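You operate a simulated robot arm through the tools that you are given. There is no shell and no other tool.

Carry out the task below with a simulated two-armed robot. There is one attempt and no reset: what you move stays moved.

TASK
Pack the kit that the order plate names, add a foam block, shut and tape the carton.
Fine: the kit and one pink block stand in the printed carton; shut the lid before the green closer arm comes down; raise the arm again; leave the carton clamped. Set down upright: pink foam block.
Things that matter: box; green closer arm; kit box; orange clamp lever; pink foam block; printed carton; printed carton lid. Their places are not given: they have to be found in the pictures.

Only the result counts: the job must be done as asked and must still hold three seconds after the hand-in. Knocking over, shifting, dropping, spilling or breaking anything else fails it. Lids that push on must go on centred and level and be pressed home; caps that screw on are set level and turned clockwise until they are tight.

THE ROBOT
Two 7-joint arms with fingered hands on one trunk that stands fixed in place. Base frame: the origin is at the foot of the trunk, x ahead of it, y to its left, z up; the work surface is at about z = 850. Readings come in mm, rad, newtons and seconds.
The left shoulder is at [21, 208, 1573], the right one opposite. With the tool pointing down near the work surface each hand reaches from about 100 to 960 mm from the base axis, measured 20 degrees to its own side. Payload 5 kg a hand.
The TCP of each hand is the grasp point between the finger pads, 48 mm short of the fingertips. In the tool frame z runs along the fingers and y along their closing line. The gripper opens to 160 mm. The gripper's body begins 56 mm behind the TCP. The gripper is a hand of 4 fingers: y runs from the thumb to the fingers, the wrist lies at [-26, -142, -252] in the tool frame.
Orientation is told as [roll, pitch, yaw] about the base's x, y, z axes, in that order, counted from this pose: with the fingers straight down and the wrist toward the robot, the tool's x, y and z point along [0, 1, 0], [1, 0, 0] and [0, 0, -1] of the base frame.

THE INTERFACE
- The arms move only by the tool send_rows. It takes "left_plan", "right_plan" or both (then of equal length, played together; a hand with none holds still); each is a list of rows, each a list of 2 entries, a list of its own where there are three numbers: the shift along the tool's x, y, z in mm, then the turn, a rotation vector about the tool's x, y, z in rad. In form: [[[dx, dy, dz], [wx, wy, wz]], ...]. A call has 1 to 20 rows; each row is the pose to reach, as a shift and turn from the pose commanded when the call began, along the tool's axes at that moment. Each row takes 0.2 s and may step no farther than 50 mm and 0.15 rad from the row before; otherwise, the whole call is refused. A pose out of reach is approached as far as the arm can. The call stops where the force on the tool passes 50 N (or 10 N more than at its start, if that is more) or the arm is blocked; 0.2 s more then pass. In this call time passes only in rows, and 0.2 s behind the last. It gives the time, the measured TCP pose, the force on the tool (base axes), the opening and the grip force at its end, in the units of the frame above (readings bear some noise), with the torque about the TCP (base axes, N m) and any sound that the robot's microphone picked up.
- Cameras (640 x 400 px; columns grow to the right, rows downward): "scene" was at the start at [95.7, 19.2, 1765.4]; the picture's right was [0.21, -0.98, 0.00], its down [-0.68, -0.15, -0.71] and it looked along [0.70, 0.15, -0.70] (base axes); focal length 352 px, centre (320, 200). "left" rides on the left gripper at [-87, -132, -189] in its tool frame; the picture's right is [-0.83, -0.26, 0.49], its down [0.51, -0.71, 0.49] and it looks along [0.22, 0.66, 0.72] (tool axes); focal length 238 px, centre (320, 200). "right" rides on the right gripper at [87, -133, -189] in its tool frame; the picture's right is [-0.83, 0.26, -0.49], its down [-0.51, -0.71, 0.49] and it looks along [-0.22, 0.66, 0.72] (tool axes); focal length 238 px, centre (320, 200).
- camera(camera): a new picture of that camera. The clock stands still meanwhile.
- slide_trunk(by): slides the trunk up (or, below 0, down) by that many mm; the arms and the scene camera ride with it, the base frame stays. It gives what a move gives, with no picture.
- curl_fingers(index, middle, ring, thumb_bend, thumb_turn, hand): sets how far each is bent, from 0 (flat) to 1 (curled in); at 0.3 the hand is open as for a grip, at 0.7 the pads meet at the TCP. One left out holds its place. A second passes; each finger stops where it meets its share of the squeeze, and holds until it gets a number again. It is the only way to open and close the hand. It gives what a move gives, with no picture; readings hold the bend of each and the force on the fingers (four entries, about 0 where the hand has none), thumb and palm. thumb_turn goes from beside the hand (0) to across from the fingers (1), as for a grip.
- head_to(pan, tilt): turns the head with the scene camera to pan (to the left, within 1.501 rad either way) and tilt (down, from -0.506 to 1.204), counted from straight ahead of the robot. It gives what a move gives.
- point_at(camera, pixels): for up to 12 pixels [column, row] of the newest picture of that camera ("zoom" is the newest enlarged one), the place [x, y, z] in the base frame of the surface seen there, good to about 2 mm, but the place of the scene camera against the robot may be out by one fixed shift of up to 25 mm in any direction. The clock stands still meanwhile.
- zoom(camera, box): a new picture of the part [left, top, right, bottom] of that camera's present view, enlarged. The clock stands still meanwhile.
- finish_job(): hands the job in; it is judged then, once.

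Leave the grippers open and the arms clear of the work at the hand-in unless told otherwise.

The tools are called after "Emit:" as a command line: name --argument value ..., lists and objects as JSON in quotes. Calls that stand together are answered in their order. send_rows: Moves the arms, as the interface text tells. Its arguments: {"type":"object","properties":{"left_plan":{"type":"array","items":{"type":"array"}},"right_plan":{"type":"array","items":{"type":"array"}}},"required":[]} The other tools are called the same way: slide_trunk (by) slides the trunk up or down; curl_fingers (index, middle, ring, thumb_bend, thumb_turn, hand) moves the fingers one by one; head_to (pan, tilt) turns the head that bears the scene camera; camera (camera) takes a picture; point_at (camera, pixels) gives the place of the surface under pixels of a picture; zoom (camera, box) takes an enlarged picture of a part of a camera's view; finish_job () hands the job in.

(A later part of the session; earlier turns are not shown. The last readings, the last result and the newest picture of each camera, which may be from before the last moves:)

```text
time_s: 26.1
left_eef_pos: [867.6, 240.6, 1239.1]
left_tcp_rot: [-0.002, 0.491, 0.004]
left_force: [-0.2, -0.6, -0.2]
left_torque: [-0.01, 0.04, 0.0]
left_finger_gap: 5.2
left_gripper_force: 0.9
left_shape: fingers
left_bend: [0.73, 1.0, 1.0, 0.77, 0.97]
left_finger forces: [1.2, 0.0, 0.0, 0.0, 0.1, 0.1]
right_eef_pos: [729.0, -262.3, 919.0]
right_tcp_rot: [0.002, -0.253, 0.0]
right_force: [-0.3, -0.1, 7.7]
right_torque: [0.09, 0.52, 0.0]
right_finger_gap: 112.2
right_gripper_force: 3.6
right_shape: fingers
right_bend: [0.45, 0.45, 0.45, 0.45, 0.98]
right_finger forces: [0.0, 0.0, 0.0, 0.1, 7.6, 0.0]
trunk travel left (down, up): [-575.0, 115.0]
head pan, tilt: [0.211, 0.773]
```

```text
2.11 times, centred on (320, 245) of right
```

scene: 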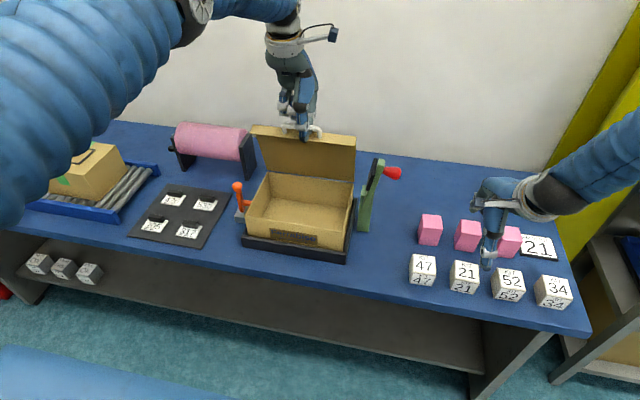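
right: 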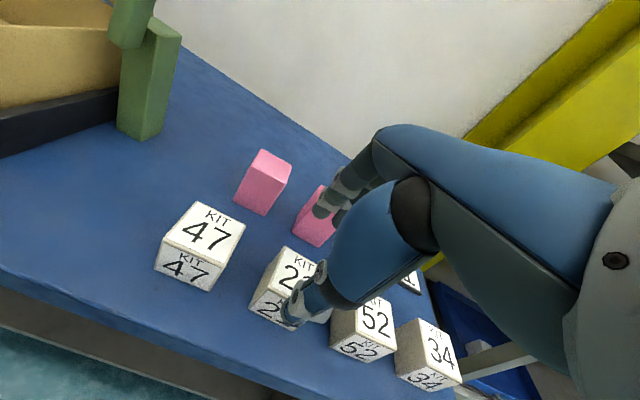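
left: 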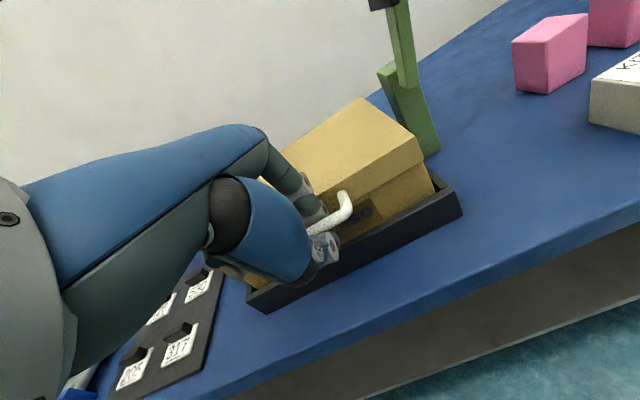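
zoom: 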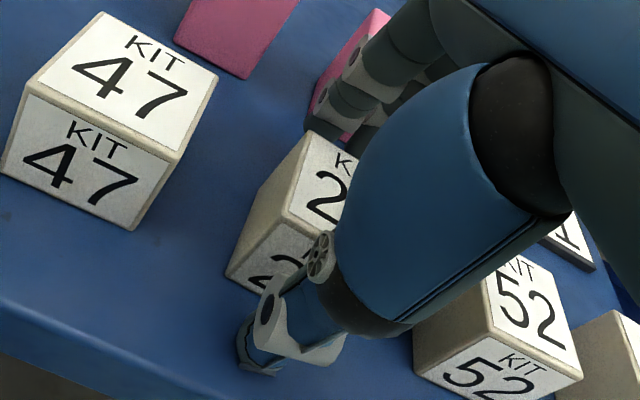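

The thumb tip lightly touches the table (7.6 N). Raise 6 mm, then close index, middle and thumb on the kit.

Emit:
send_rows --right_plan '[[[0, 1.5, -5.8], [0, 0, 0]]]'

Emit:
curl_fingers --hand "right" --index 0.53 --middle 0.53 --thumb_bend 0.53

Emit:
zoom --camera "right" --box '[240, 150, 400, 340]'

Emit:
zoom --camera "scene" --box '[390, 160, 590, 320]'

```text
time_s: 26.5
left_eef_pos: [867.1, 242.3, 1239.6]
left_tcp_rot: [-0.002, 0.493, 0.005]
left_force: [-2.1, -0.8, 1.6]
left_torque: [-0.03, 0.07, -0.02]
left_finger_gap: 5.0
left_gripper_force: 0.7
left_shape: fingers
left_bend: [0.73, 1.0, 1.0, 0.77, 0.97]
left_finger forces: [1.0, 0.0, 0.0, 0.1, 0.0, 0.1]
right_eef_pos: [727.2, -263.7, 923.8]
right_tcp_rot: [0.0, -0.249, 0.0]
right_force: [0.6, 0.6, -0.5]
right_torque: [-0.05, -0.06, -0.02]
right_finger_gap: 111.1
right_gripper_force: 0.1
right_shape: fingers
right_bend: [0.45, 0.45, 0.45, 0.45, 0.98]
right_finger forces: [0.0, 0.1, 0.0, 0.1, 0.0, 0.1]
trunk travel left (down, up): [-575.0, 115.0]
head pan, tilt: [0.211, 0.773]
```

```text
time_s: 27.5
left_eef_pos: [866.6, 240.2, 1238.7]
left_tcp_rot: [-0.003, 0.493, 0.004]
left_force: [-1.3, 0.2, 2.6]
left_torque: [-0.01, 0.1, 0.01]
left_finger_gap: 5.1
left_gripper_force: 0.4
left_shape: fingers
left_bend: [0.73, 1.0, 1.0, 0.77, 0.97]
left_finger forces: [0.9, 0.0, 0.0, 0.0, 0.0, 0.0]
right_eef_pos: [727.4, -262.4, 923.1]
right_tcp_rot: [0.001, -0.249, 0.0]
right_force: [-0.6, -0.7, 0.6]
right_torque: [-0.03, 0.03, -0.01]
right_finger_gap: 80.3
right_gripper_force: 0.2
right_shape: fingers
right_bend: [0.53, 0.53, 0.45, 0.53, 0.98]
right_finger forces: [0.0, 0.1, 0.0, 0.1, 1.0, 0.1]
trunk travel left (down, up): [-575.0, 115.0]
head pan, tilt: [0.211, 0.773]
```

```text
2.11 times, centred on (320, 245) of right
```

zoom: 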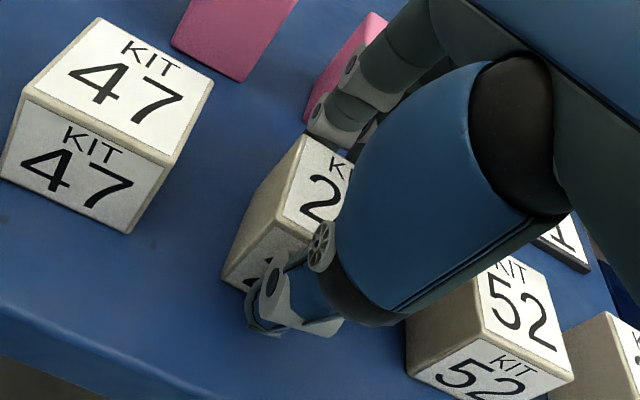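

```text
2.50 times, centred on (490, 240) of scene
```

zoom: 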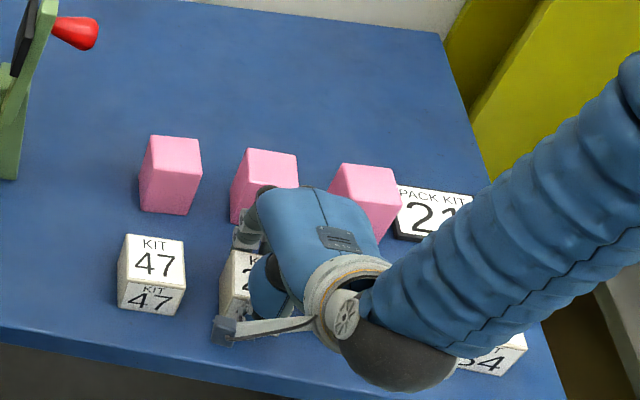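

Thumb just touches the kit. Closing all three further to grip.

Emit:
curl_fingers --hand "right" --index 0.7 --middle 0.7 --thumb_bend 0.65

Emit:
zoom --camera "right" --box '[240, 150, 400, 340]'

```text
time_s: 28.5
left_eef_pos: [868.2, 239.7, 1238.6]
left_tcp_rot: [-0.002, 0.491, 0.003]
left_force: [-0.5, -0.5, 2.4]
left_torque: [-0.02, 0.12, -0.02]
left_finger_gap: 5.0
left_gripper_force: 0.4
left_shape: fingers
left_bend: [0.73, 1.0, 1.0, 0.77, 0.97]
left_finger forces: [1.0, 0.1, 0.0, 0.0, 0.0, 0.0]
right_eef_pos: [728.8, -262.0, 923.4]
right_tcp_rot: [0.001, -0.251, 0.0]
right_force: [3.4, -2.2, 5.7]
right_torque: [-0.17, 0.07, 0.09]
right_finger_gap: 73.9
right_gripper_force: 21.7
right_shape: fingers
right_bend: [0.55, 0.58, 0.45, 0.55, 0.97]
right_finger forces: [12.8, 9.8, 0.0, 0.0, 20.1, 0.0]
trunk travel left (down, up): [-575.0, 115.0]
head pan, tilt: [0.211, 0.773]
```

```text
2.11 times, centred on (320, 245) of right
```

zoom: 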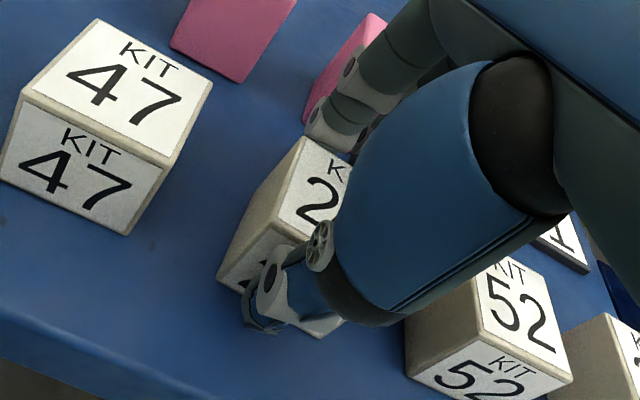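

Gripped with about 20 N. Lift 40 mm gently and check that it holds.

Emit:
send_rows --right_plan '[[[0, 2.5, -9.7], [0, 0, 0]], [[0, 4.9, -19.4], [0, 0, 0]], [[0, 7.4, -29], [0, 0, 0]], [[0, 9.9, -38.8], [0, 0, 0]]]'

Emit:
zoom --camera "right" --box '[220, 150, 420, 360]'

Emit:
zoom --camera "scene" --box '[390, 160, 590, 320]'

```text
time_s: 29.5
left_eef_pos: [867.7, 240.8, 1239.4]
left_tcp_rot: [-0.001, 0.492, 0.004]
left_force: [-3.1, 0.5, 4.2]
left_torque: [-0.06, 0.09, -0.03]
left_finger_gap: 4.7
left_gripper_force: 1.2
left_shape: fingers
left_bend: [0.73, 1.0, 1.0, 0.77, 0.97]
left_finger forces: [0.9, 0.0, 0.1, 0.0, 0.0, 0.0]
right_eef_pos: [728.1, -262.8, 964.1]
right_tcp_rot: [0.001, -0.25, 0.0]
right_force: [0.0, 0.6, -3.3]
right_torque: [-0.03, -0.01, 0.01]
right_finger_gap: 74.0
right_gripper_force: 18.8
right_shape: fingers
right_bend: [0.56, 0.59, 0.45, 0.55, 0.96]
right_finger forces: [11.0, 8.1, 0.1, 0.0, 19.1, 0.0]
trunk travel left (down, up): [-575.0, 115.0]
head pan, tilt: [0.211, 0.773]
```

```text
1.90 times, centred on (320, 255) of right
```

zoom: 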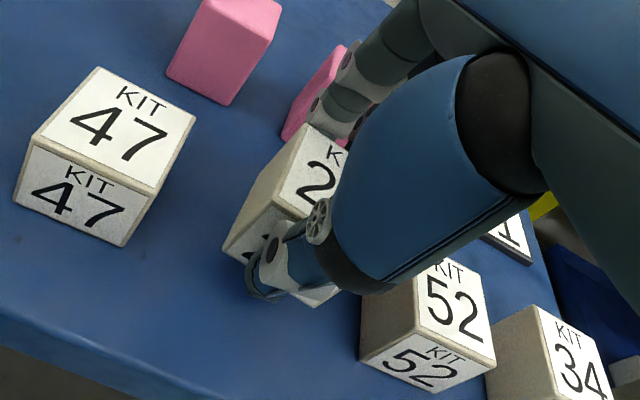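

```text
2.50 times, centred on (490, 240) of scene
```

zoom: 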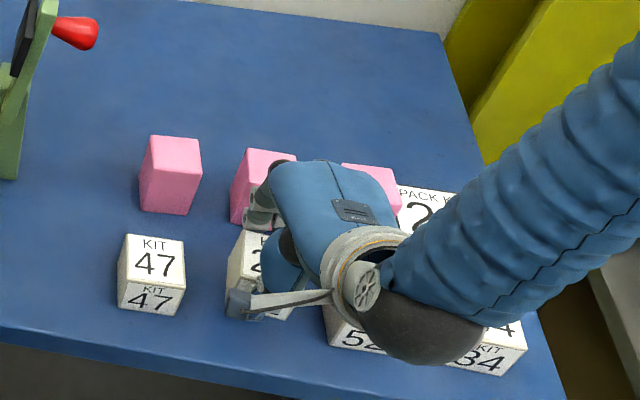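

The kit is lifted and held. Before crossing, I'll measure the low points of the left hand and the lid, and the closer arm's extent, to plan a safe path.

Emit:
zoom --camera "scene" --box '[240, 90, 400, 230]'

Emit:
point_at --camera "zoom" --pixels '[[255, 195], [240, 195], [265, 180], [250, 130], [300, 160], [320, 160], [215, 170], [60, 165], [450, 190], [560, 240], [530, 320], [590, 250]]'

Emit:
point_at --camera "zoom" --pixels '[[100, 305], [450, 345], [100, 290], [440, 330], [250, 380], [410, 360], [545, 290], [570, 300], [500, 380], [640, 270], [530, 300], [580, 215]]'

```text
2.86 times, centred on (320, 160) of scene
```

zoom: 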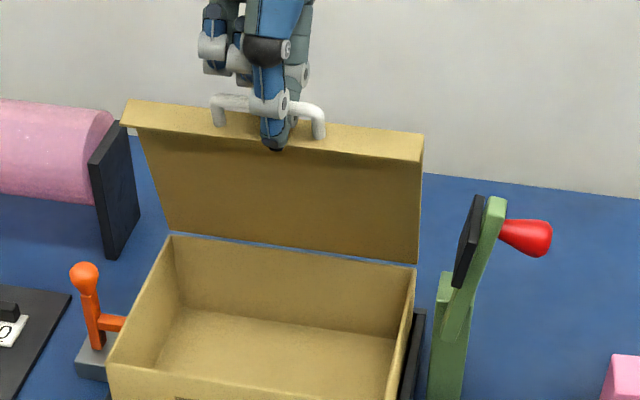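

```text
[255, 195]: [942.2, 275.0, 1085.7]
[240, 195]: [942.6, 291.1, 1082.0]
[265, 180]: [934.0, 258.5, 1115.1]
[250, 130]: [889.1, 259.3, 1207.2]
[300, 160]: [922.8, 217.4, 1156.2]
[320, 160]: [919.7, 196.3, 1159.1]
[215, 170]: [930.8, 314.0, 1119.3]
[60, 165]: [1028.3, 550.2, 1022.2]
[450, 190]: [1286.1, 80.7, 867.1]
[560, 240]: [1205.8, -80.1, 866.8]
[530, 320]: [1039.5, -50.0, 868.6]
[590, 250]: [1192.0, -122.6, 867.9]
```

```text
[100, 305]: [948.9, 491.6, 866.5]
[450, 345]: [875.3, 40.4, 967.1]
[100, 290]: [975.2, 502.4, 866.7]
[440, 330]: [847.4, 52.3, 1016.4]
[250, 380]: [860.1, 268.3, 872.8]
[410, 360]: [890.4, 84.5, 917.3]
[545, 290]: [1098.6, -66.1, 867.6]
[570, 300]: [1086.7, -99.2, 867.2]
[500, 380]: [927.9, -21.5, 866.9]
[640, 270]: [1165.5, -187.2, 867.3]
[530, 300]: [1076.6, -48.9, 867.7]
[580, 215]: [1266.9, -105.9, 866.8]
```

Emit:
point_at --camera "zoom" --pixels '[[275, 147], [270, 135], [285, 130], [272, 105], [230, 100], [470, 230], [478, 200], [458, 282], [465, 250], [495, 205], [445, 290], [535, 238]]'

```text
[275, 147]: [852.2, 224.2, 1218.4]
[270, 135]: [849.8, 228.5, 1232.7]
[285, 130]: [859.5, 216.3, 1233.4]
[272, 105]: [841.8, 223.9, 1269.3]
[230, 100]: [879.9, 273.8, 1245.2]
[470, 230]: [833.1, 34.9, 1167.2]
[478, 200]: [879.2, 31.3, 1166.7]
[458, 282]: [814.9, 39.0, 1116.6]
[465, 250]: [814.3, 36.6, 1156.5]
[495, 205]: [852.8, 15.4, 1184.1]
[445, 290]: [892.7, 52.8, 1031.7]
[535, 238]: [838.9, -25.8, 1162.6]
```

Pad of the closer spans x 810–875 at y≈35, so I'll cross well in front of it at x≈620. Path: back and up to (620,−262,1075), then sideways to y≈200, yawing 0.3 near the end.

Emit:
send_rows --right_plan '[[[0, -19.3, -33.6], [0, 0, 0]], [[0, -38.6, -67.2], [0, 0, 0]], [[0, -57.9, -100.7], [0, 0, 0]], [[0, -77.2, -134.3], [0, 0, 0]], [[38.5, -77.2, -134.3], [0, 0, 0]], [[77, -77.2, -134.3], [0, 0, 0]], [[115.5, -77.2, -134.3], [0, 0, 0]], [[154, -77.2, -134.3], [0, 0, 0]], [[192.5, -77.2, -134.3], [0, 0, 0]], [[231, -77.2, -134.3], [0, 0, 0]], [[269.5, -77.2, -134.3], [0, 0.0124, -0.0485]], [[308, -77.2, -134.3], [0, 0.0247, -0.097]], [[346.5, -77.2, -134.3], [0, 0.037, -0.1455]], [[385, -77.2, -134.3], [0, 0.0494, -0.194]], [[423.5, -77.2, -134.3], [0, 0.0617, -0.2425]], [[462, -77.2, -134.3], [0, 0.074, -0.291]]]'

Emit:
camera --camera "scene"

Emit:
camera --camera "right"

```text
time_s: 32.9
left_eef_pos: [868.3, 240.4, 1239.3]
left_tcp_rot: [-0.003, 0.494, 0.004]
left_force: [-1.9, 0.8, 4.3]
left_torque: [-0.08, 0.08, -0.02]
left_finger_gap: 4.9
left_gripper_force: 0.1
left_shape: fingers
left_bend: [0.73, 1.0, 1.0, 0.77, 0.97]
left_finger forces: [0.3, 0.0, 0.0, 0.0, 0.0, 0.0]
right_eef_pos: [620.2, 197.8, 1074.9]
right_tcp_rot: [-0.003, -0.25, 0.3]
right_force: [0.6, 0.4, -3.5]
right_torque: [0.01, 0.04, 0.02]
right_finger_gap: 73.8
right_gripper_force: 18.9
right_shape: fingers
right_bend: [0.56, 0.59, 0.45, 0.55, 0.96]
right_finger forces: [10.4, 7.6, 0.0, 0.0, 18.1, 0.0]
trunk travel left (down, up): [-575.0, 115.0]
head pan, tilt: [0.211, 0.773]
```

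```text
taken
```

scene: 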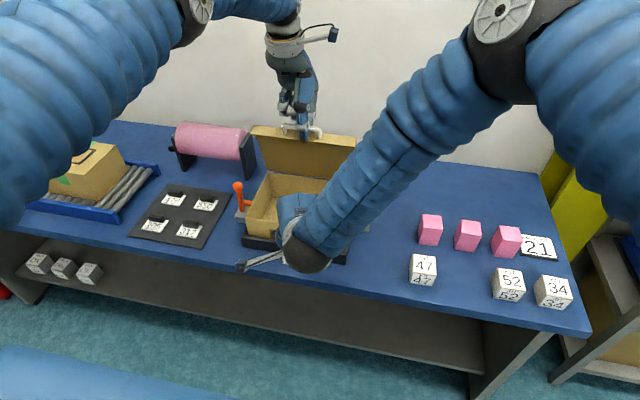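

```text
taken
```

right: 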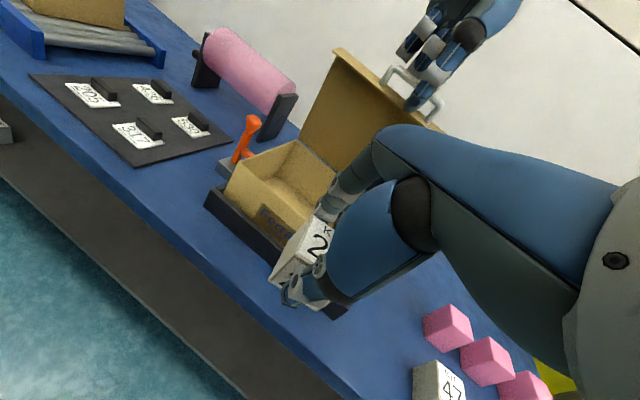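

Kit is held steady. I'll check the kit's pose in hand (right view around 305,250).

Emit:
zoom --camera "right" --box '[230, 180, 350, 320]'

Emit:
point_at --camera "zoom" --pixels '[[250, 120], [290, 155], [240, 190], [225, 230], [160, 255], [180, 265], [250, 150], [300, 140], [210, 200], [270, 200], [200, 235], [255, 110]]'

```text
2.86 times, centred on (290, 250) of right
```

zoom: 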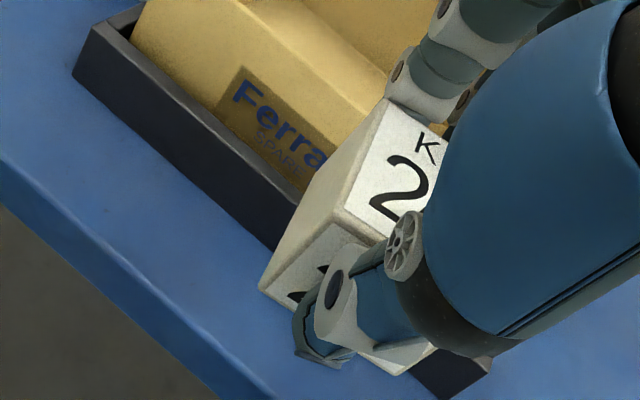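

```text
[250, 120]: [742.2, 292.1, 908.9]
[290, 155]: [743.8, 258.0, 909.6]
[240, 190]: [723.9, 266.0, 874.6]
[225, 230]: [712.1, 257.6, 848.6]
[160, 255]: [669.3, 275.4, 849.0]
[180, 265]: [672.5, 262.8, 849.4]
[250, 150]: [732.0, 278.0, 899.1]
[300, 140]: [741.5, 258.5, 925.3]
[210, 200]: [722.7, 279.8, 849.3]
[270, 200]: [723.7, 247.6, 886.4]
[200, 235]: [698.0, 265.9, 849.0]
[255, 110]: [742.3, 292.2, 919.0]
```

Emit:
point_at --camera "zoom" --pixels '[[390, 103], [360, 160], [346, 205], [375, 235], [400, 150], [262, 283], [290, 270], [385, 365], [345, 245], [430, 130], [330, 180], [275, 270]]'

```text
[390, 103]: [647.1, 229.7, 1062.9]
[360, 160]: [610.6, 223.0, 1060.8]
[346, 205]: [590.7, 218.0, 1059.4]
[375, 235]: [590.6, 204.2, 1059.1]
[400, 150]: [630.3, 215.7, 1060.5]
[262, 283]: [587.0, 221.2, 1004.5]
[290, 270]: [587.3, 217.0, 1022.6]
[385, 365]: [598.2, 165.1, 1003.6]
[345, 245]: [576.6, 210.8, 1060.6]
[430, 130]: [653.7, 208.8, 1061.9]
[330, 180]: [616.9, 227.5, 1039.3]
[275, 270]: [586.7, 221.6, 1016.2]
```

Kit is level in the hand, its bottom 74 mm below the TCP (now 1001; carton rim ≤977). Plan: go to y 235, z 1060, forward over the front wall to x 790, then descend while moving to x 838, staying below the left thumb (z≈1197).

Emit:
send_rows --right_plan '[[[35.3, 6.9, 17.2], [0, 0, 0]], [[25.2, 38.4, 25.2], [0, 0, 0]], [[15.2, 69.8, 33.2], [0, 0, 0]], [[5.1, 101.3, 41.3], [0, 0, 0]], [[-5, 132.7, 49.3], [0, 0, 0]], [[-15, 164.2, 57.3], [0, 0, 0]], [[-22, 181.5, 82.3], [0, 0, 0]], [[-29.2, 198.7, 107.4], [0, 0, 0]]]'

Emit:
camera --camera "right"

Emit:
camera --camera "left"

Emit:
camera --camera "scene"

```text
time_s: 34.7
left_eef_pos: [867.8, 240.8, 1239.8]
left_tcp_rot: [-0.001, 0.493, 0.004]
left_force: [-1.9, -0.2, 3.9]
left_torque: [-0.04, 0.09, -0.02]
left_finger_gap: 5.0
left_gripper_force: 0.1
left_shape: fingers
left_bend: [0.73, 1.0, 1.0, 0.77, 0.97]
left_finger forces: [0.0, 0.0, 0.0, 0.0, 0.0, 0.0]
right_eef_pos: [835.7, 235.8, 1017.9]
right_tcp_rot: [0.001, -0.25, 0.3]
right_force: [0.6, 0.5, -2.3]
right_torque: [-0.08, 0.08, -0.01]
right_finger_gap: 73.3
right_gripper_force: 18.4
right_shape: fingers
right_bend: [0.56, 0.59, 0.45, 0.55, 0.96]
right_finger forces: [10.3, 7.8, 0.0, 0.1, 18.2, 0.0]
trunk travel left (down, up): [-575.0, 115.0]
head pan, tilt: [0.211, 0.773]
```

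```text
taken
```

right: 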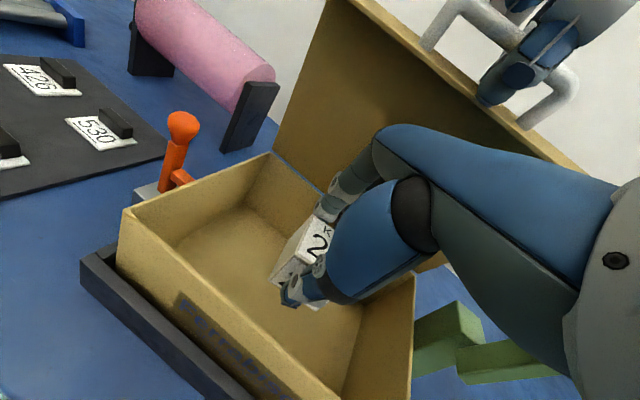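

```text
taken
```

left: 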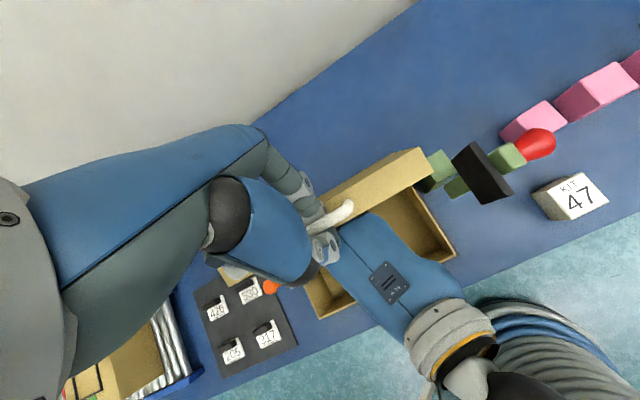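

```text
taken
```

scene: 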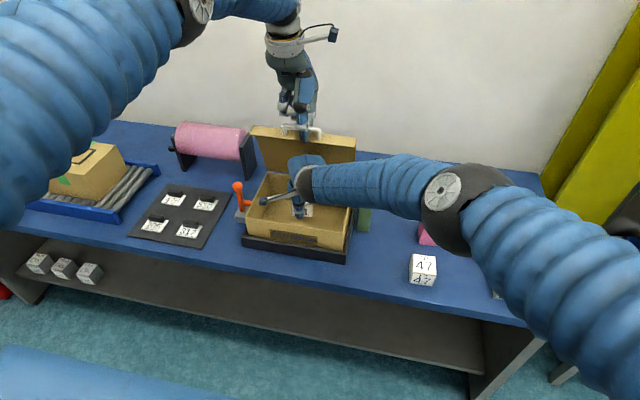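

The kit is over the carton interior, clear of walls and of the closer. Descending 84 mm.

Emit:
send_rows --right_plan '[[[0, -5, 19.4], [0, 0, 0]], [[0, -9.9, 38.8], [0, 0, 0]], [[0, -14.8, 58.1], [0, 0, 0]], [[0, -18.5, 72.7], [0, 0, 0]], [[0, -20.7, 81.4], [0, 0, 0]]]'

Emit:
camera --camera "right"

```text
time_s: 35.9
left_eef_pos: [867.1, 241.5, 1238.5]
left_tcp_rot: [0.001, 0.494, 0.005]
left_force: [-1.4, 1.6, 2.3]
left_torque: [0.08, 0.04, 0.0]
left_finger_gap: 5.1
left_gripper_force: 0.1
left_shape: fingers
left_bend: [0.73, 1.0, 1.0, 0.77, 0.97]
left_finger forces: [0.0, 0.0, 0.0, 0.0, 0.0, 0.1]
right_eef_pos: [827.5, 227.4, 953.1]
right_tcp_rot: [0.002, -0.254, 0.301]
right_force: [16.0, 6.3, 23.8]
right_torque: [-0.41, 2.43, -0.34]
right_finger_gap: 72.9
right_gripper_force: 35.9
right_shape: fingers
right_bend: [0.55, 0.59, 0.45, 0.55, 0.96]
right_finger forces: [12.7, 9.1, 0.1, 0.0, 50.9, 0.1]
right hand out of reach, approached as far as the arm can: row 3, 4, 5
trunk travel left (down, up): [-575.0, 115.0]
head pan, tilt: [0.211, 0.773]
```

```text
taken
```

right: 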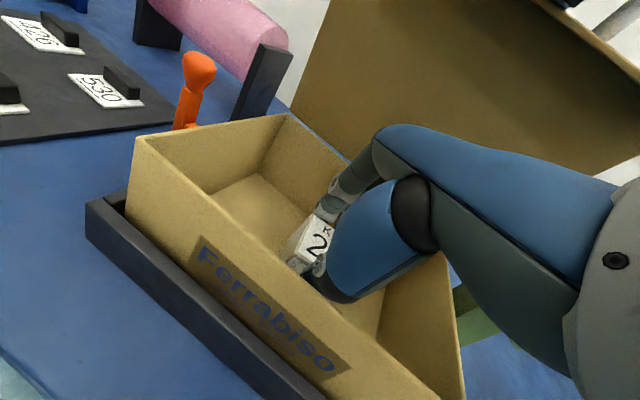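

The arm ran out of reach at (827,227,953) and the thumb presses on the front wall (51 N). I'll reverse straight up at once, then rethink (lower trunk gives more reach).

Emit:
send_rows --right_plan '[[[0, 5, -19.4], [0, 0, 0]], [[0, 9.9, -38.8], [0, 0, 0]], [[0, 14.8, -58.1], [0, 0, 0]], [[0, 20.7, -81.4], [0, 0, 0]]]'

Emit:
camera --camera "right"

```text
time_s: 36.9
left_eef_pos: [866.9, 241.0, 1238.0]
left_tcp_rot: [-0.002, 0.493, 0.003]
left_force: [-2.2, -0.3, 5.5]
left_torque: [-0.1, 0.07, -0.06]
left_finger_gap: 5.1
left_gripper_force: 0.0
left_shape: fingers
left_bend: [0.73, 1.0, 1.0, 0.77, 0.97]
left_finger forces: [0.0, 0.0, 0.0, 0.0, 0.0, 0.0]
right_eef_pos: [821.8, 226.4, 1032.1]
right_tcp_rot: [-0.002, -0.248, 0.3]
right_force: [-0.4, 0.2, -4.8]
right_torque: [0.05, -0.15, 0.0]
right_finger_gap: 73.1
right_gripper_force: 17.8
right_shape: fingers
right_bend: [0.55, 0.59, 0.45, 0.55, 0.96]
right_finger forces: [10.3, 7.6, 0.0, 0.0, 18.1, 0.0]
trunk travel left (down, up): [-575.0, 115.0]
head pan, tilt: [0.211, 0.773]
```

```text
taken
```

right: 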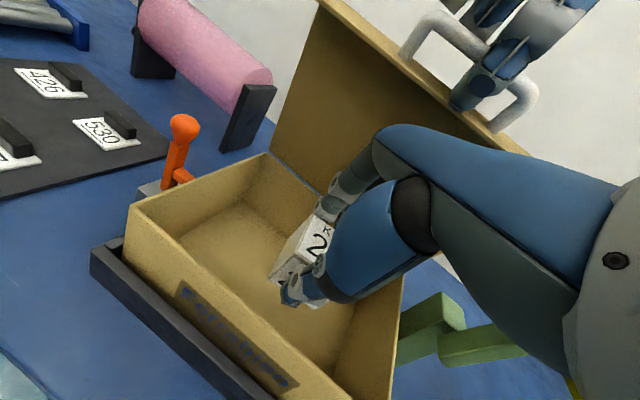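

The kit is still held well. Now I'll bring the right hand back out the same way and up (to about (632,226,1272)), to make room for freeing the left hand and lowering the trunk.

Emit:
send_rows --right_plan '[[[5.9, -11.1, -33.8], [0, 0, 0]], [[16, -41.9, -44.3], [0, 0, 0]], [[26, -72.7, -54.8], [0, 0, 0]], [[36.1, -103.5, -65.4], [0, 0, 0]], [[46.1, -134.3, -75.9], [0, 0, 0]], [[56.2, -165.1, -86.5], [0, 0, 0]], [[56.2, -155.4, -124.7], [0, 0, 0]], [[56.2, -145.7, -162.9], [0, 0, 0]], [[56.2, -136, -201.1], [0, 0, 0]], [[56.2, -126.2, -239.2], [0, 0, 0]], [[56.2, -116.5, -277.4], [0, 0, 0]]]'

Emit:
camera --camera "right"

```text
time_s: 39.3
left_eef_pos: [867.2, 240.0, 1238.7]
left_tcp_rot: [-0.002, 0.492, 0.003]
left_force: [-1.8, -0.6, 2.1]
left_torque: [-0.05, 0.0, -0.02]
left_finger_gap: 5.4
left_gripper_force: 0.2
left_shape: fingers
left_bend: [0.73, 1.0, 1.0, 0.77, 0.97]
left_finger forces: [0.0, 0.0, 0.1, 0.0, 0.0, 0.0]
right_eef_pos: [631.2, 224.3, 1274.0]
right_tcp_rot: [0.0, -0.248, 0.301]
right_force: [-2.0, 0.6, -5.1]
right_torque: [0.08, -0.18, -0.03]
right_finger_gap: 73.0
right_gripper_force: 18.5
right_shape: fingers
right_bend: [0.56, 0.59, 0.45, 0.56, 0.96]
right_finger forces: [10.2, 7.5, 0.0, 0.0, 18.2, 0.1]
trunk travel left (down, up): [-575.0, 115.0]
head pan, tilt: [0.211, 0.773]
```

```text
taken
```

right: 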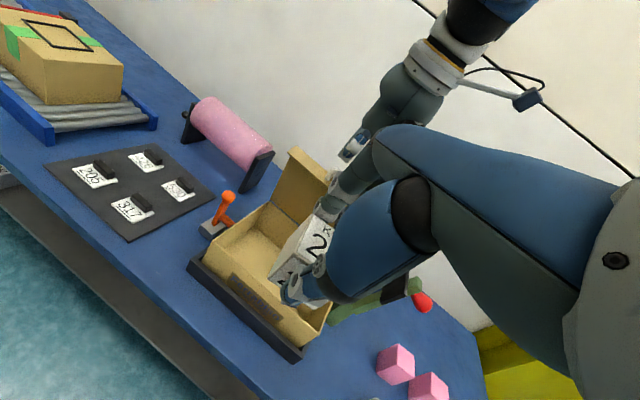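

Now free the left hand: open the thumb first (it is in front of the bar) and watch whether the lid stays.

Emit:
curl_fingers --hand "left" --thumb_bend 0.5

Emit:
zoom --camera "scene" --box '[240, 70, 400, 230]'

Emit:
zoom --camera "right" --box '[220, 90, 420, 250]'

```text
time_s: 40.3
left_eef_pos: [869.5, 241.1, 1238.5]
left_tcp_rot: [0.0, 0.494, 0.003]
left_force: [1.5, -0.4, -5.1]
left_torque: [0.07, -0.01, 0.02]
left_finger_gap: 54.4
left_gripper_force: 2.4
left_shape: fingers
left_bend: [0.73, 1.0, 1.0, 0.5, 0.97]
left_finger forces: [5.2, 0.0, 0.0, 0.1, 0.0, 0.0]
right_eef_pos: [633.0, 225.8, 1273.6]
right_tcp_rot: [0.0, -0.249, 0.301]
right_force: [-0.4, 0.7, -2.3]
right_torque: [0.01, -0.02, 0.0]
right_finger_gap: 72.8
right_gripper_force: 18.0
right_shape: fingers
right_bend: [0.56, 0.59, 0.45, 0.56, 0.96]
right_finger forces: [10.1, 7.7, 0.2, 0.0, 18.0, 0.0]
trunk travel left (down, up): [-575.0, 115.0]
head pan, tilt: [0.211, 0.773]
```

```text
2.50 times, centred on (320, 150) of scene
```

zoom: 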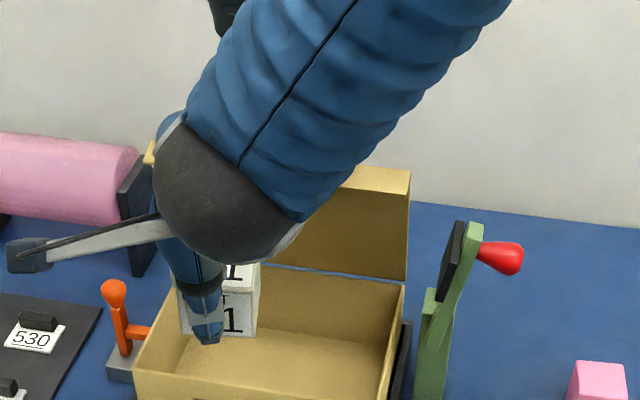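

```text
2.50 times, centred on (320, 170) of right
```

zoom: 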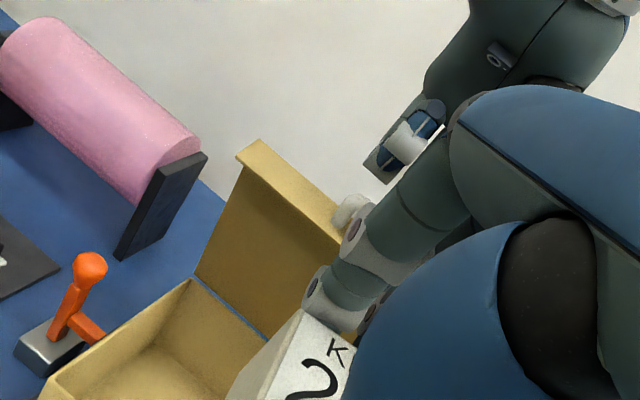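

The right hand blocks the view; I'll move it 240 mm to the right, then look.

Emit:
send_rows --right_plan '[[[-38.2, -11.5, -2.9], [0, 0, 0]], [[-76.4, -23, -5.8], [0, 0, 0]], [[-114.6, -34.4, -8.8], [0, 0, 0]], [[-152.8, -45.9, -11.7], [0, 0, 0]], [[-191, -57.4, -14.6], [0, 0, 0]], [[-229.2, -68.9, -17.5], [0, 0, 0]]]'

Emit:
zoom --camera "scene" --box '[220, 70, 400, 270]'

Emit:
camera --camera "right"

```text
time_s: 41.7
left_eef_pos: [868.0, 239.4, 1238.2]
left_tcp_rot: [0.003, 0.494, 0.005]
left_force: [1.2, 0.5, -4.5]
left_torque: [0.22, 0.02, 0.03]
left_finger_gap: 54.0
left_gripper_force: 2.5
left_shape: fingers
left_bend: [0.73, 1.0, 1.0, 0.5, 0.97]
left_finger forces: [4.1, 0.0, 0.0, 0.0, 0.0, 0.0]
right_eef_pos: [635.7, -19.6, 1273.3]
right_tcp_rot: [0.001, -0.25, 0.301]
right_force: [0.1, -0.9, -3.5]
right_torque: [0.05, -0.01, 0.05]
right_finger_gap: 72.8
right_gripper_force: 18.0
right_shape: fingers
right_bend: [0.56, 0.59, 0.45, 0.56, 0.96]
right_finger forces: [9.9, 7.8, 0.1, 0.0, 17.8, 0.0]
trunk travel left (down, up): [-575.0, 115.0]
head pan, tilt: [0.211, 0.773]
```

```text
2.00 times, centred on (310, 170) of scene
```

zoom: 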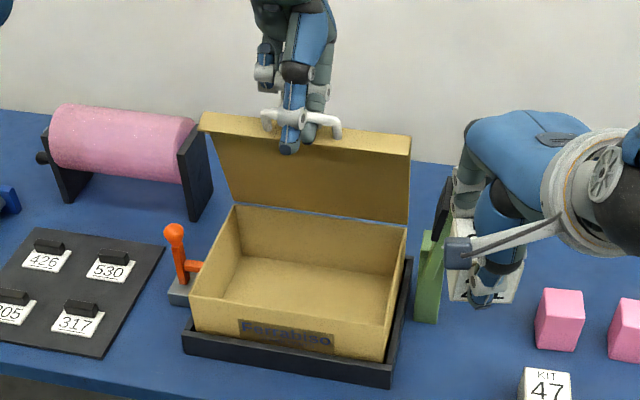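

```text
taken
```

right: 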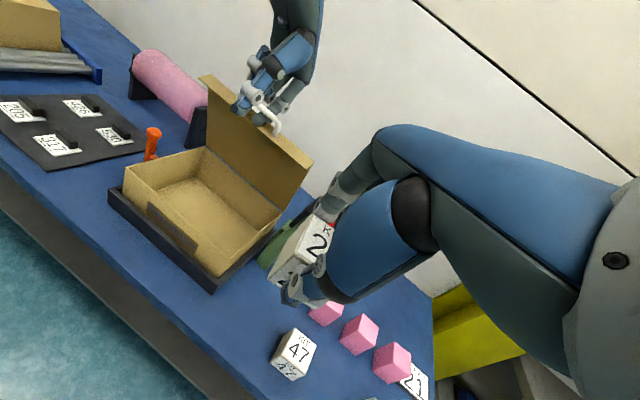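

Emit:
curl_fingers --hand "left" --index 0.6 --thumb_bend 0.3

Emit:
zoom --camera "scene" --box '[260, 70, 350, 160]'

Emit:
zoom --camera "right" --box '[190, 40, 330, 200]'

```text
time_s: 42.7
left_eef_pos: [866.3, 240.1, 1239.0]
left_tcp_rot: [-0.003, 0.493, 0.004]
left_force: [-3.7, -1.8, 8.9]
left_torque: [-0.21, 0.28, 0.0]
left_finger_gap: 99.2
left_gripper_force: 5.8
left_shape: fingers
left_bend: [0.66, 1.0, 1.0, 0.3, 0.97]
left_finger forces: [12.3, 0.0, 0.0, 0.0, 0.0, 0.0]
right_eef_pos: [634.4, -18.1, 1273.2]
right_tcp_rot: [0.0, -0.249, 0.3]
right_force: [0.2, -0.5, -2.7]
right_torque: [0.02, 0.02, -0.01]
right_finger_gap: 72.6
right_gripper_force: 18.0
right_shape: fingers
right_bend: [0.56, 0.59, 0.45, 0.56, 0.96]
right_finger forces: [9.9, 7.8, 0.0, 0.0, 17.8, 0.0]
trunk travel left (down, up): [-575.0, 115.0]
head pan, tilt: [0.211, 0.773]
```

```text
4.44 times, centred on (305, 115) of scene
```

zoom: 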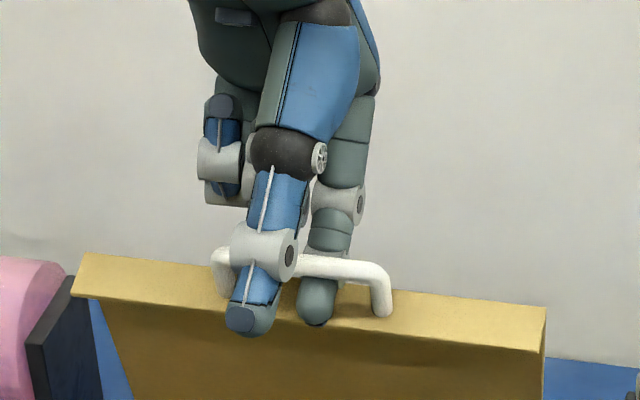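

```text
2.50 times, centred on (260, 120) of right
```

zoom: 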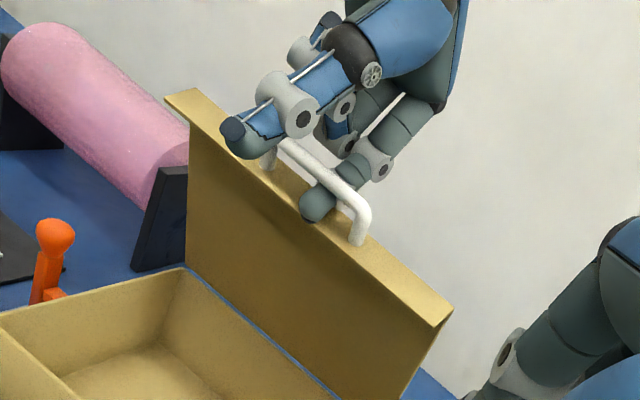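

The index passes under the bar from behind, pressing on the lid edge. I'll withdraw it along its own axis (forward and up), 15 mm first.

Emit:
send_rows --left_plan '[[[0, 3, -4], [0, 0, 0]], [[0, 5.9, -8], [0, 0, 0]], [[0, 8.9, -12], [0, 0, 0]]]'

Emit:
zoom --camera "right" --box '[190, 40, 330, 200]'

```text
time_s: 43.5
left_eef_pos: [880.3, 240.1, 1244.7]
left_tcp_rot: [-0.001, 0.495, 0.003]
left_force: [-4.0, -1.2, 4.6]
left_torque: [-0.07, 0.44, 0.04]
left_finger_gap: 99.2
left_gripper_force: 9.0
left_shape: fingers
left_bend: [0.66, 1.0, 1.0, 0.3, 0.97]
left_finger forces: [18.1, 0.1, 0.0, 0.0, 0.0, 0.0]
right_eef_pos: [634.5, -17.8, 1274.1]
right_tcp_rot: [-0.002, -0.25, 0.3]
right_force: [0.7, -0.7, -3.9]
right_torque: [0.0, 0.0, 0.0]
right_finger_gap: 72.4
right_gripper_force: 17.7
right_shape: fingers
right_bend: [0.56, 0.59, 0.45, 0.56, 0.96]
right_finger forces: [9.9, 7.7, 0.0, 0.1, 17.7, 0.1]
trunk travel left (down, up): [-575.0, 115.0]
head pan, tilt: [0.211, 0.773]
```

```text
2.50 times, centred on (260, 120) of right
```

zoom: 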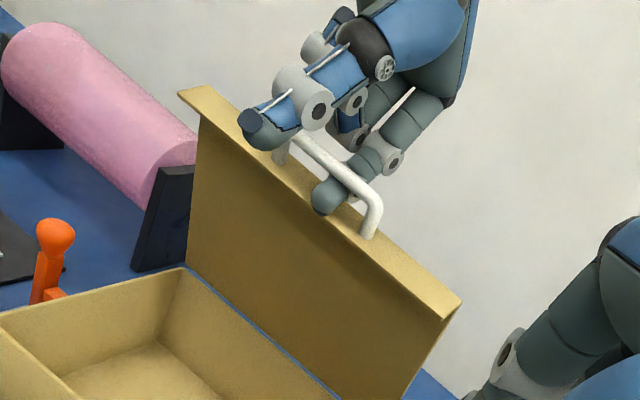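

The lid moved along with the finger. I'll relax the index to 0.69 so it isn't wedged, then withdraw further.

Emit:
curl_fingers --hand "left" --index 0.68

Emit:
send_rows --left_plan '[[[0, 5, -6], [0, 0, 0]], [[0, 10, -12], [0, 0, 0]]]'

Emit:
zoom --camera "right" --box '[190, 40, 330, 200]'

```text
time_s: 44.5
left_eef_pos: [881.0, 240.7, 1245.0]
left_tcp_rot: [-0.001, 0.495, 0.004]
left_force: [1.4, 0.4, -3.7]
left_torque: [0.02, -0.03, -0.01]
left_finger_gap: 97.3
left_gripper_force: 1.7
left_shape: fingers
left_bend: [0.67, 1.0, 1.0, 0.3, 0.97]
left_finger forces: [3.4, 0.1, 0.1, 0.0, 0.0, 0.0]
right_eef_pos: [635.5, -17.0, 1272.5]
right_tcp_rot: [-0.001, -0.249, 0.3]
right_force: [0.1, 0.0, -3.3]
right_torque: [0.01, 0.01, 0.03]
right_finger_gap: 72.9
right_gripper_force: 17.3
right_shape: fingers
right_bend: [0.56, 0.59, 0.45, 0.56, 0.96]
right_finger forces: [10.0, 7.9, 0.1, 0.0, 17.8, 0.0]
trunk travel left (down, up): [-575.0, 115.0]
head pan, tilt: [0.211, 0.773]
```

```text
time_s: 45.1
left_eef_pos: [887.9, 241.2, 1249.0]
left_tcp_rot: [-0.002, 0.494, 0.004]
left_force: [1.1, 0.9, -6.6]
left_torque: [0.12, 0.01, 0.0]
left_finger_gap: 99.4
left_gripper_force: 3.5
left_shape: fingers
left_bend: [0.66, 1.0, 1.0, 0.3, 0.97]
left_finger forces: [6.8, 0.1, 0.1, 0.1, 0.0, 0.0]
left hand out of reach, approached as far as the arm can: row 2
right_eef_pos: [636.0, -18.0, 1272.5]
right_tcp_rot: [0.001, -0.248, 0.299]
right_force: [1.9, 0.4, -3.3]
right_torque: [0.01, -0.03, 0.0]
right_finger_gap: 72.5
right_gripper_force: 17.3
right_shape: fingers
right_bend: [0.56, 0.59, 0.45, 0.56, 0.96]
right_finger forces: [10.1, 7.8, 0.1, 0.1, 17.8, 0.2]
trunk travel left (down, up): [-575.0, 115.0]
head pan, tilt: [0.211, 0.773]
```

```text
2.50 times, centred on (260, 120) of right
```

zoom: 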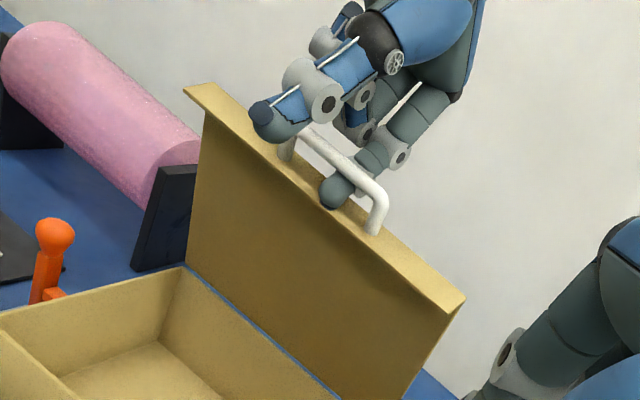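

The left arm is at its reach limit here. I'll measure the finger's segment and bar in 3D to plan the withdrawal.

Emit:
zoom --camera "right" --box '[250, 70, 310, 140]'

Emit:
point_at --camera "zoom" --pixels '[[175, 245], [160, 275], [200, 215], [240, 190], [300, 170], [310, 130], [370, 90], [200, 160], [150, 120], [270, 240], [340, 270], [400, 360]]'

```text
5.71 times, centred on (280, 105) of right
```

zoom: 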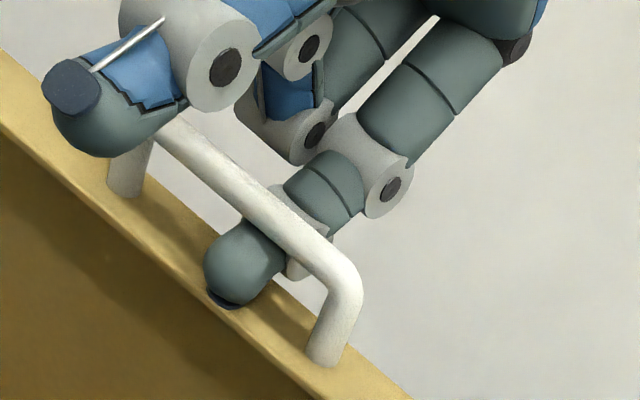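

```text
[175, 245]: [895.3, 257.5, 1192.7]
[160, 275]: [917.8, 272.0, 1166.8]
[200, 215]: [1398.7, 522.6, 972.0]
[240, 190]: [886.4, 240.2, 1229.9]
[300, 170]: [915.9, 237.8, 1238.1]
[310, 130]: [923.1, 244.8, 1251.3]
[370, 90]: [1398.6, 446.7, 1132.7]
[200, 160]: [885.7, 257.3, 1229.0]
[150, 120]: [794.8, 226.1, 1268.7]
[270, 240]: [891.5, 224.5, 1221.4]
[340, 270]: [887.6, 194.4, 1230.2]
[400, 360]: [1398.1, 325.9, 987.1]
```

Emit:
point_at --camera "zoom" --pixels '[[235, 265], [225, 285], [250, 250], [390, 190], [345, 180], [325, 200], [300, 260], [320, 220], [440, 90], [220, 240], [290, 200], [410, 70]]'

```text
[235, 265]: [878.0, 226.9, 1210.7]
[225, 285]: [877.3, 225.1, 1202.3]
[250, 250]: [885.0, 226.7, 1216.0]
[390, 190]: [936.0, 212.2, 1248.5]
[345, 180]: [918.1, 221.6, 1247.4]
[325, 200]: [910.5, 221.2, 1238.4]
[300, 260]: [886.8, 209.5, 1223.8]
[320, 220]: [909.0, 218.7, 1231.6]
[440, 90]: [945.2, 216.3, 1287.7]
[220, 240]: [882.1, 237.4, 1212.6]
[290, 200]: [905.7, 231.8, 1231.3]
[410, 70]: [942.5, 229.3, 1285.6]
```

The index tip reaches only ~20 mm past the bar. I'll rotate the hand back (pitch −0.3) while drawing it up about 25 mm, which pulls the tip out from under the bar and brings the wrist back in reach.

Emit:
send_rows --left_plan '[[[0, 2, -8], [-0.04, 0, 0]], [[0, 1.5, -14], [-0.1, 0, 0]], [[0, 0.5, -20], [-0.17, 0, 0]], [[0, -0.7, -26], [-0.24, 0, 0]], [[0, -2, -32], [-0.3, 0, 0]]]'

Emit:
zoom --camera "right" --box '[190, 40, 330, 200]'

```text
time_s: 46.3
left_eef_pos: [902.9, 241.5, 1271.5]
left_tcp_rot: [-0.003, 0.203, 0.003]
left_force: [0.1, 0.1, -41.5]
left_torque: [0.29, 2.21, -0.1]
left_finger_gap: 95.6
left_gripper_force: 83.6
left_shape: fingers
left_bend: [0.71, 1.0, 1.0, 0.3, 0.97]
left_finger forces: [167.3, 0.0, 0.0, 0.0, 0.1, 0.1]
right_eef_pos: [638.3, -16.6, 1271.6]
right_tcp_rot: [-0.001, -0.247, 0.301]
right_force: [-0.5, -0.3, -2.7]
right_torque: [-0.02, 0.07, 0.0]
right_finger_gap: 72.8
right_gripper_force: 18.0
right_shape: fingers
right_bend: [0.56, 0.59, 0.45, 0.56, 0.96]
right_finger forces: [9.9, 7.7, 0.0, 0.1, 17.8, 0.1]
trunk travel left (down, up): [-575.0, 115.0]
head pan, tilt: [0.211, 0.773]
```

```text
2.50 times, centred on (260, 120) of right
```

zoom: 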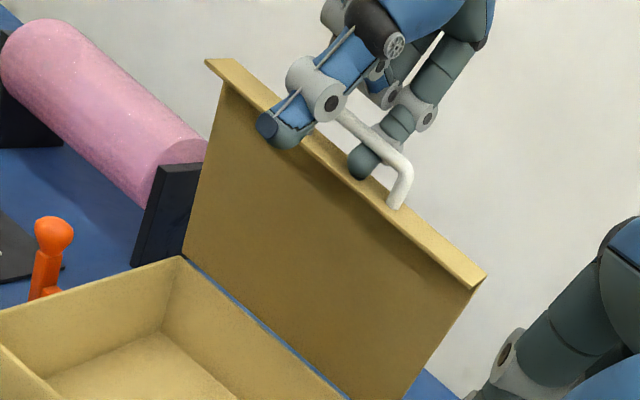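

The index is pulling up hard on the bar (−41 N, index 167 N) – too much. I'll lower the hand immediately to relieve it.

Emit:
send_rows --left_plan '[[[0, 0, 6], [0, 0, 0]], [[0, 0, 12], [0, 0, 0]]]'

Emit:
zoom --camera "right" --box '[190, 40, 330, 200]'

Emit:
zoom --camera "scene" --box '[220, 70, 400, 270]'

```text
time_s: 46.9
left_eef_pos: [901.9, 240.8, 1267.5]
left_tcp_rot: [-0.002, 0.192, 0.005]
left_force: [-1.5, -0.7, -0.1]
left_torque: [-0.19, 0.46, -0.08]
left_finger_gap: 89.2
left_gripper_force: 25.5
left_shape: fingers
left_bend: [0.7, 1.0, 1.0, 0.3, 0.97]
left_finger forces: [51.7, 0.0, 0.0, 0.1, 0.1, 0.0]
right_eef_pos: [637.0, -15.3, 1272.1]
right_tcp_rot: [0.0, -0.247, 0.3]
right_force: [0.8, 0.1, -2.9]
right_torque: [-0.06, 0.1, 0.01]
right_finger_gap: 72.7
right_gripper_force: 17.4
right_shape: fingers
right_bend: [0.56, 0.59, 0.45, 0.56, 0.96]
right_finger forces: [10.1, 7.8, 0.1, 0.0, 17.7, 0.0]
trunk travel left (down, up): [-575.0, 115.0]
head pan, tilt: [0.211, 0.773]
```

```text
2.50 times, centred on (260, 120) of right
```

zoom: 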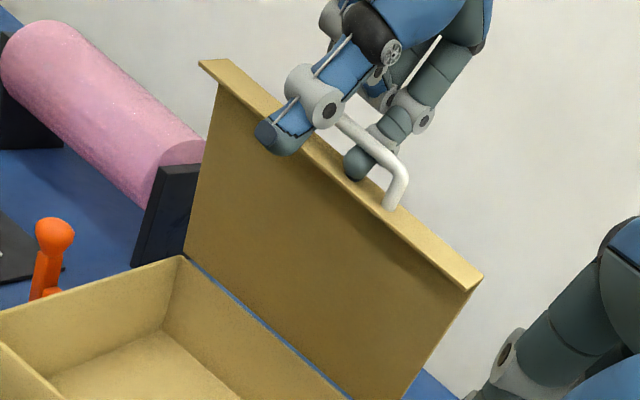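

```text
2.00 times, centred on (310, 170) of scene
```

zoom: 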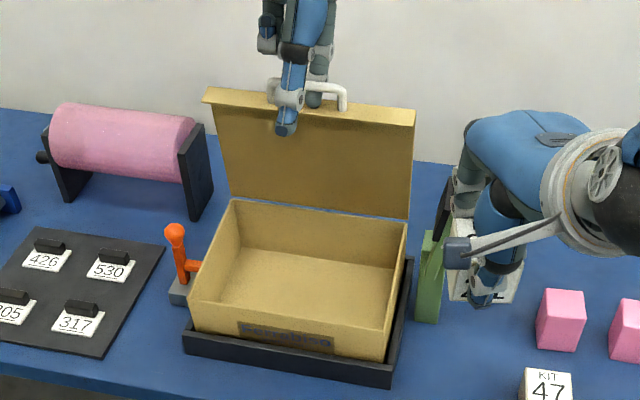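

The carton's rear appears lifted by a little (rear rim at (228,200) vs (236,205) before). I'll lower the hand more and check whether the carton settles back into its nest.

Emit:
send_rows --left_plan '[[[0, 0, 5], [0, 0, 0]], [[0, 0, 10], [0, 0, 0]]]'

Emit:
zoom --camera "scene" --box '[220, 70, 400, 270]'

Emit:
point_at --camera "zoom" --pixels '[[231, 203], [407, 226], [190, 300], [384, 355], [320, 215], [300, 345], [260, 290], [370, 280], [190, 270], [400, 290], [350, 260], [290, 300]]'

```text
time_s: 47.5
left_eef_pos: [898.7, 240.5, 1260.0]
left_tcp_rot: [-0.003, 0.19, 0.006]
left_force: [-2.3, 0.1, 11.8]
left_torque: [-0.12, 0.24, -0.06]
left_finger_gap: 83.4
left_gripper_force: 7.2
left_shape: fingers
left_bend: [0.71, 1.0, 1.0, 0.3, 0.97]
left_finger forces: [14.2, 0.1, 0.0, 0.1, 0.0, 0.0]
right_eef_pos: [634.4, -18.3, 1274.6]
right_tcp_rot: [0.0, -0.249, 0.3]
right_force: [0.7, -0.8, -2.7]
right_torque: [-0.01, 0.01, 0.01]
right_finger_gap: 72.5
right_gripper_force: 17.9
right_shape: fingers
right_bend: [0.56, 0.59, 0.45, 0.56, 0.96]
right_finger forces: [9.9, 7.8, 0.0, 0.1, 17.9, 0.0]
trunk travel left (down, up): [-575.0, 115.0]
head pan, tilt: [0.211, 0.773]
```

```text
2.00 times, centred on (310, 170) of scene
```

zoom: 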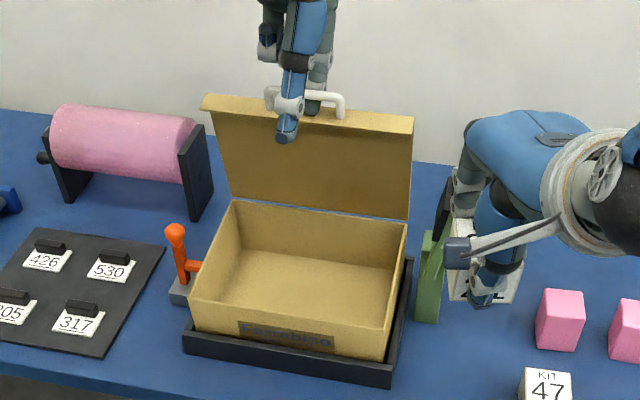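

```text
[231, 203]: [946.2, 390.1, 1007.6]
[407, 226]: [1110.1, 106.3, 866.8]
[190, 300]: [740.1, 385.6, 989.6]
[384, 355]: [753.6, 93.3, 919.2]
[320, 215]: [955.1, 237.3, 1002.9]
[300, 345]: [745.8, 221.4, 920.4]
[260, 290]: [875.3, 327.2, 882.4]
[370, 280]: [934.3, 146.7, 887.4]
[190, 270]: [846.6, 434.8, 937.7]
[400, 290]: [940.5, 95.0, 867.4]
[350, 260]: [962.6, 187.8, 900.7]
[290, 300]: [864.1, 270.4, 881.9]
```

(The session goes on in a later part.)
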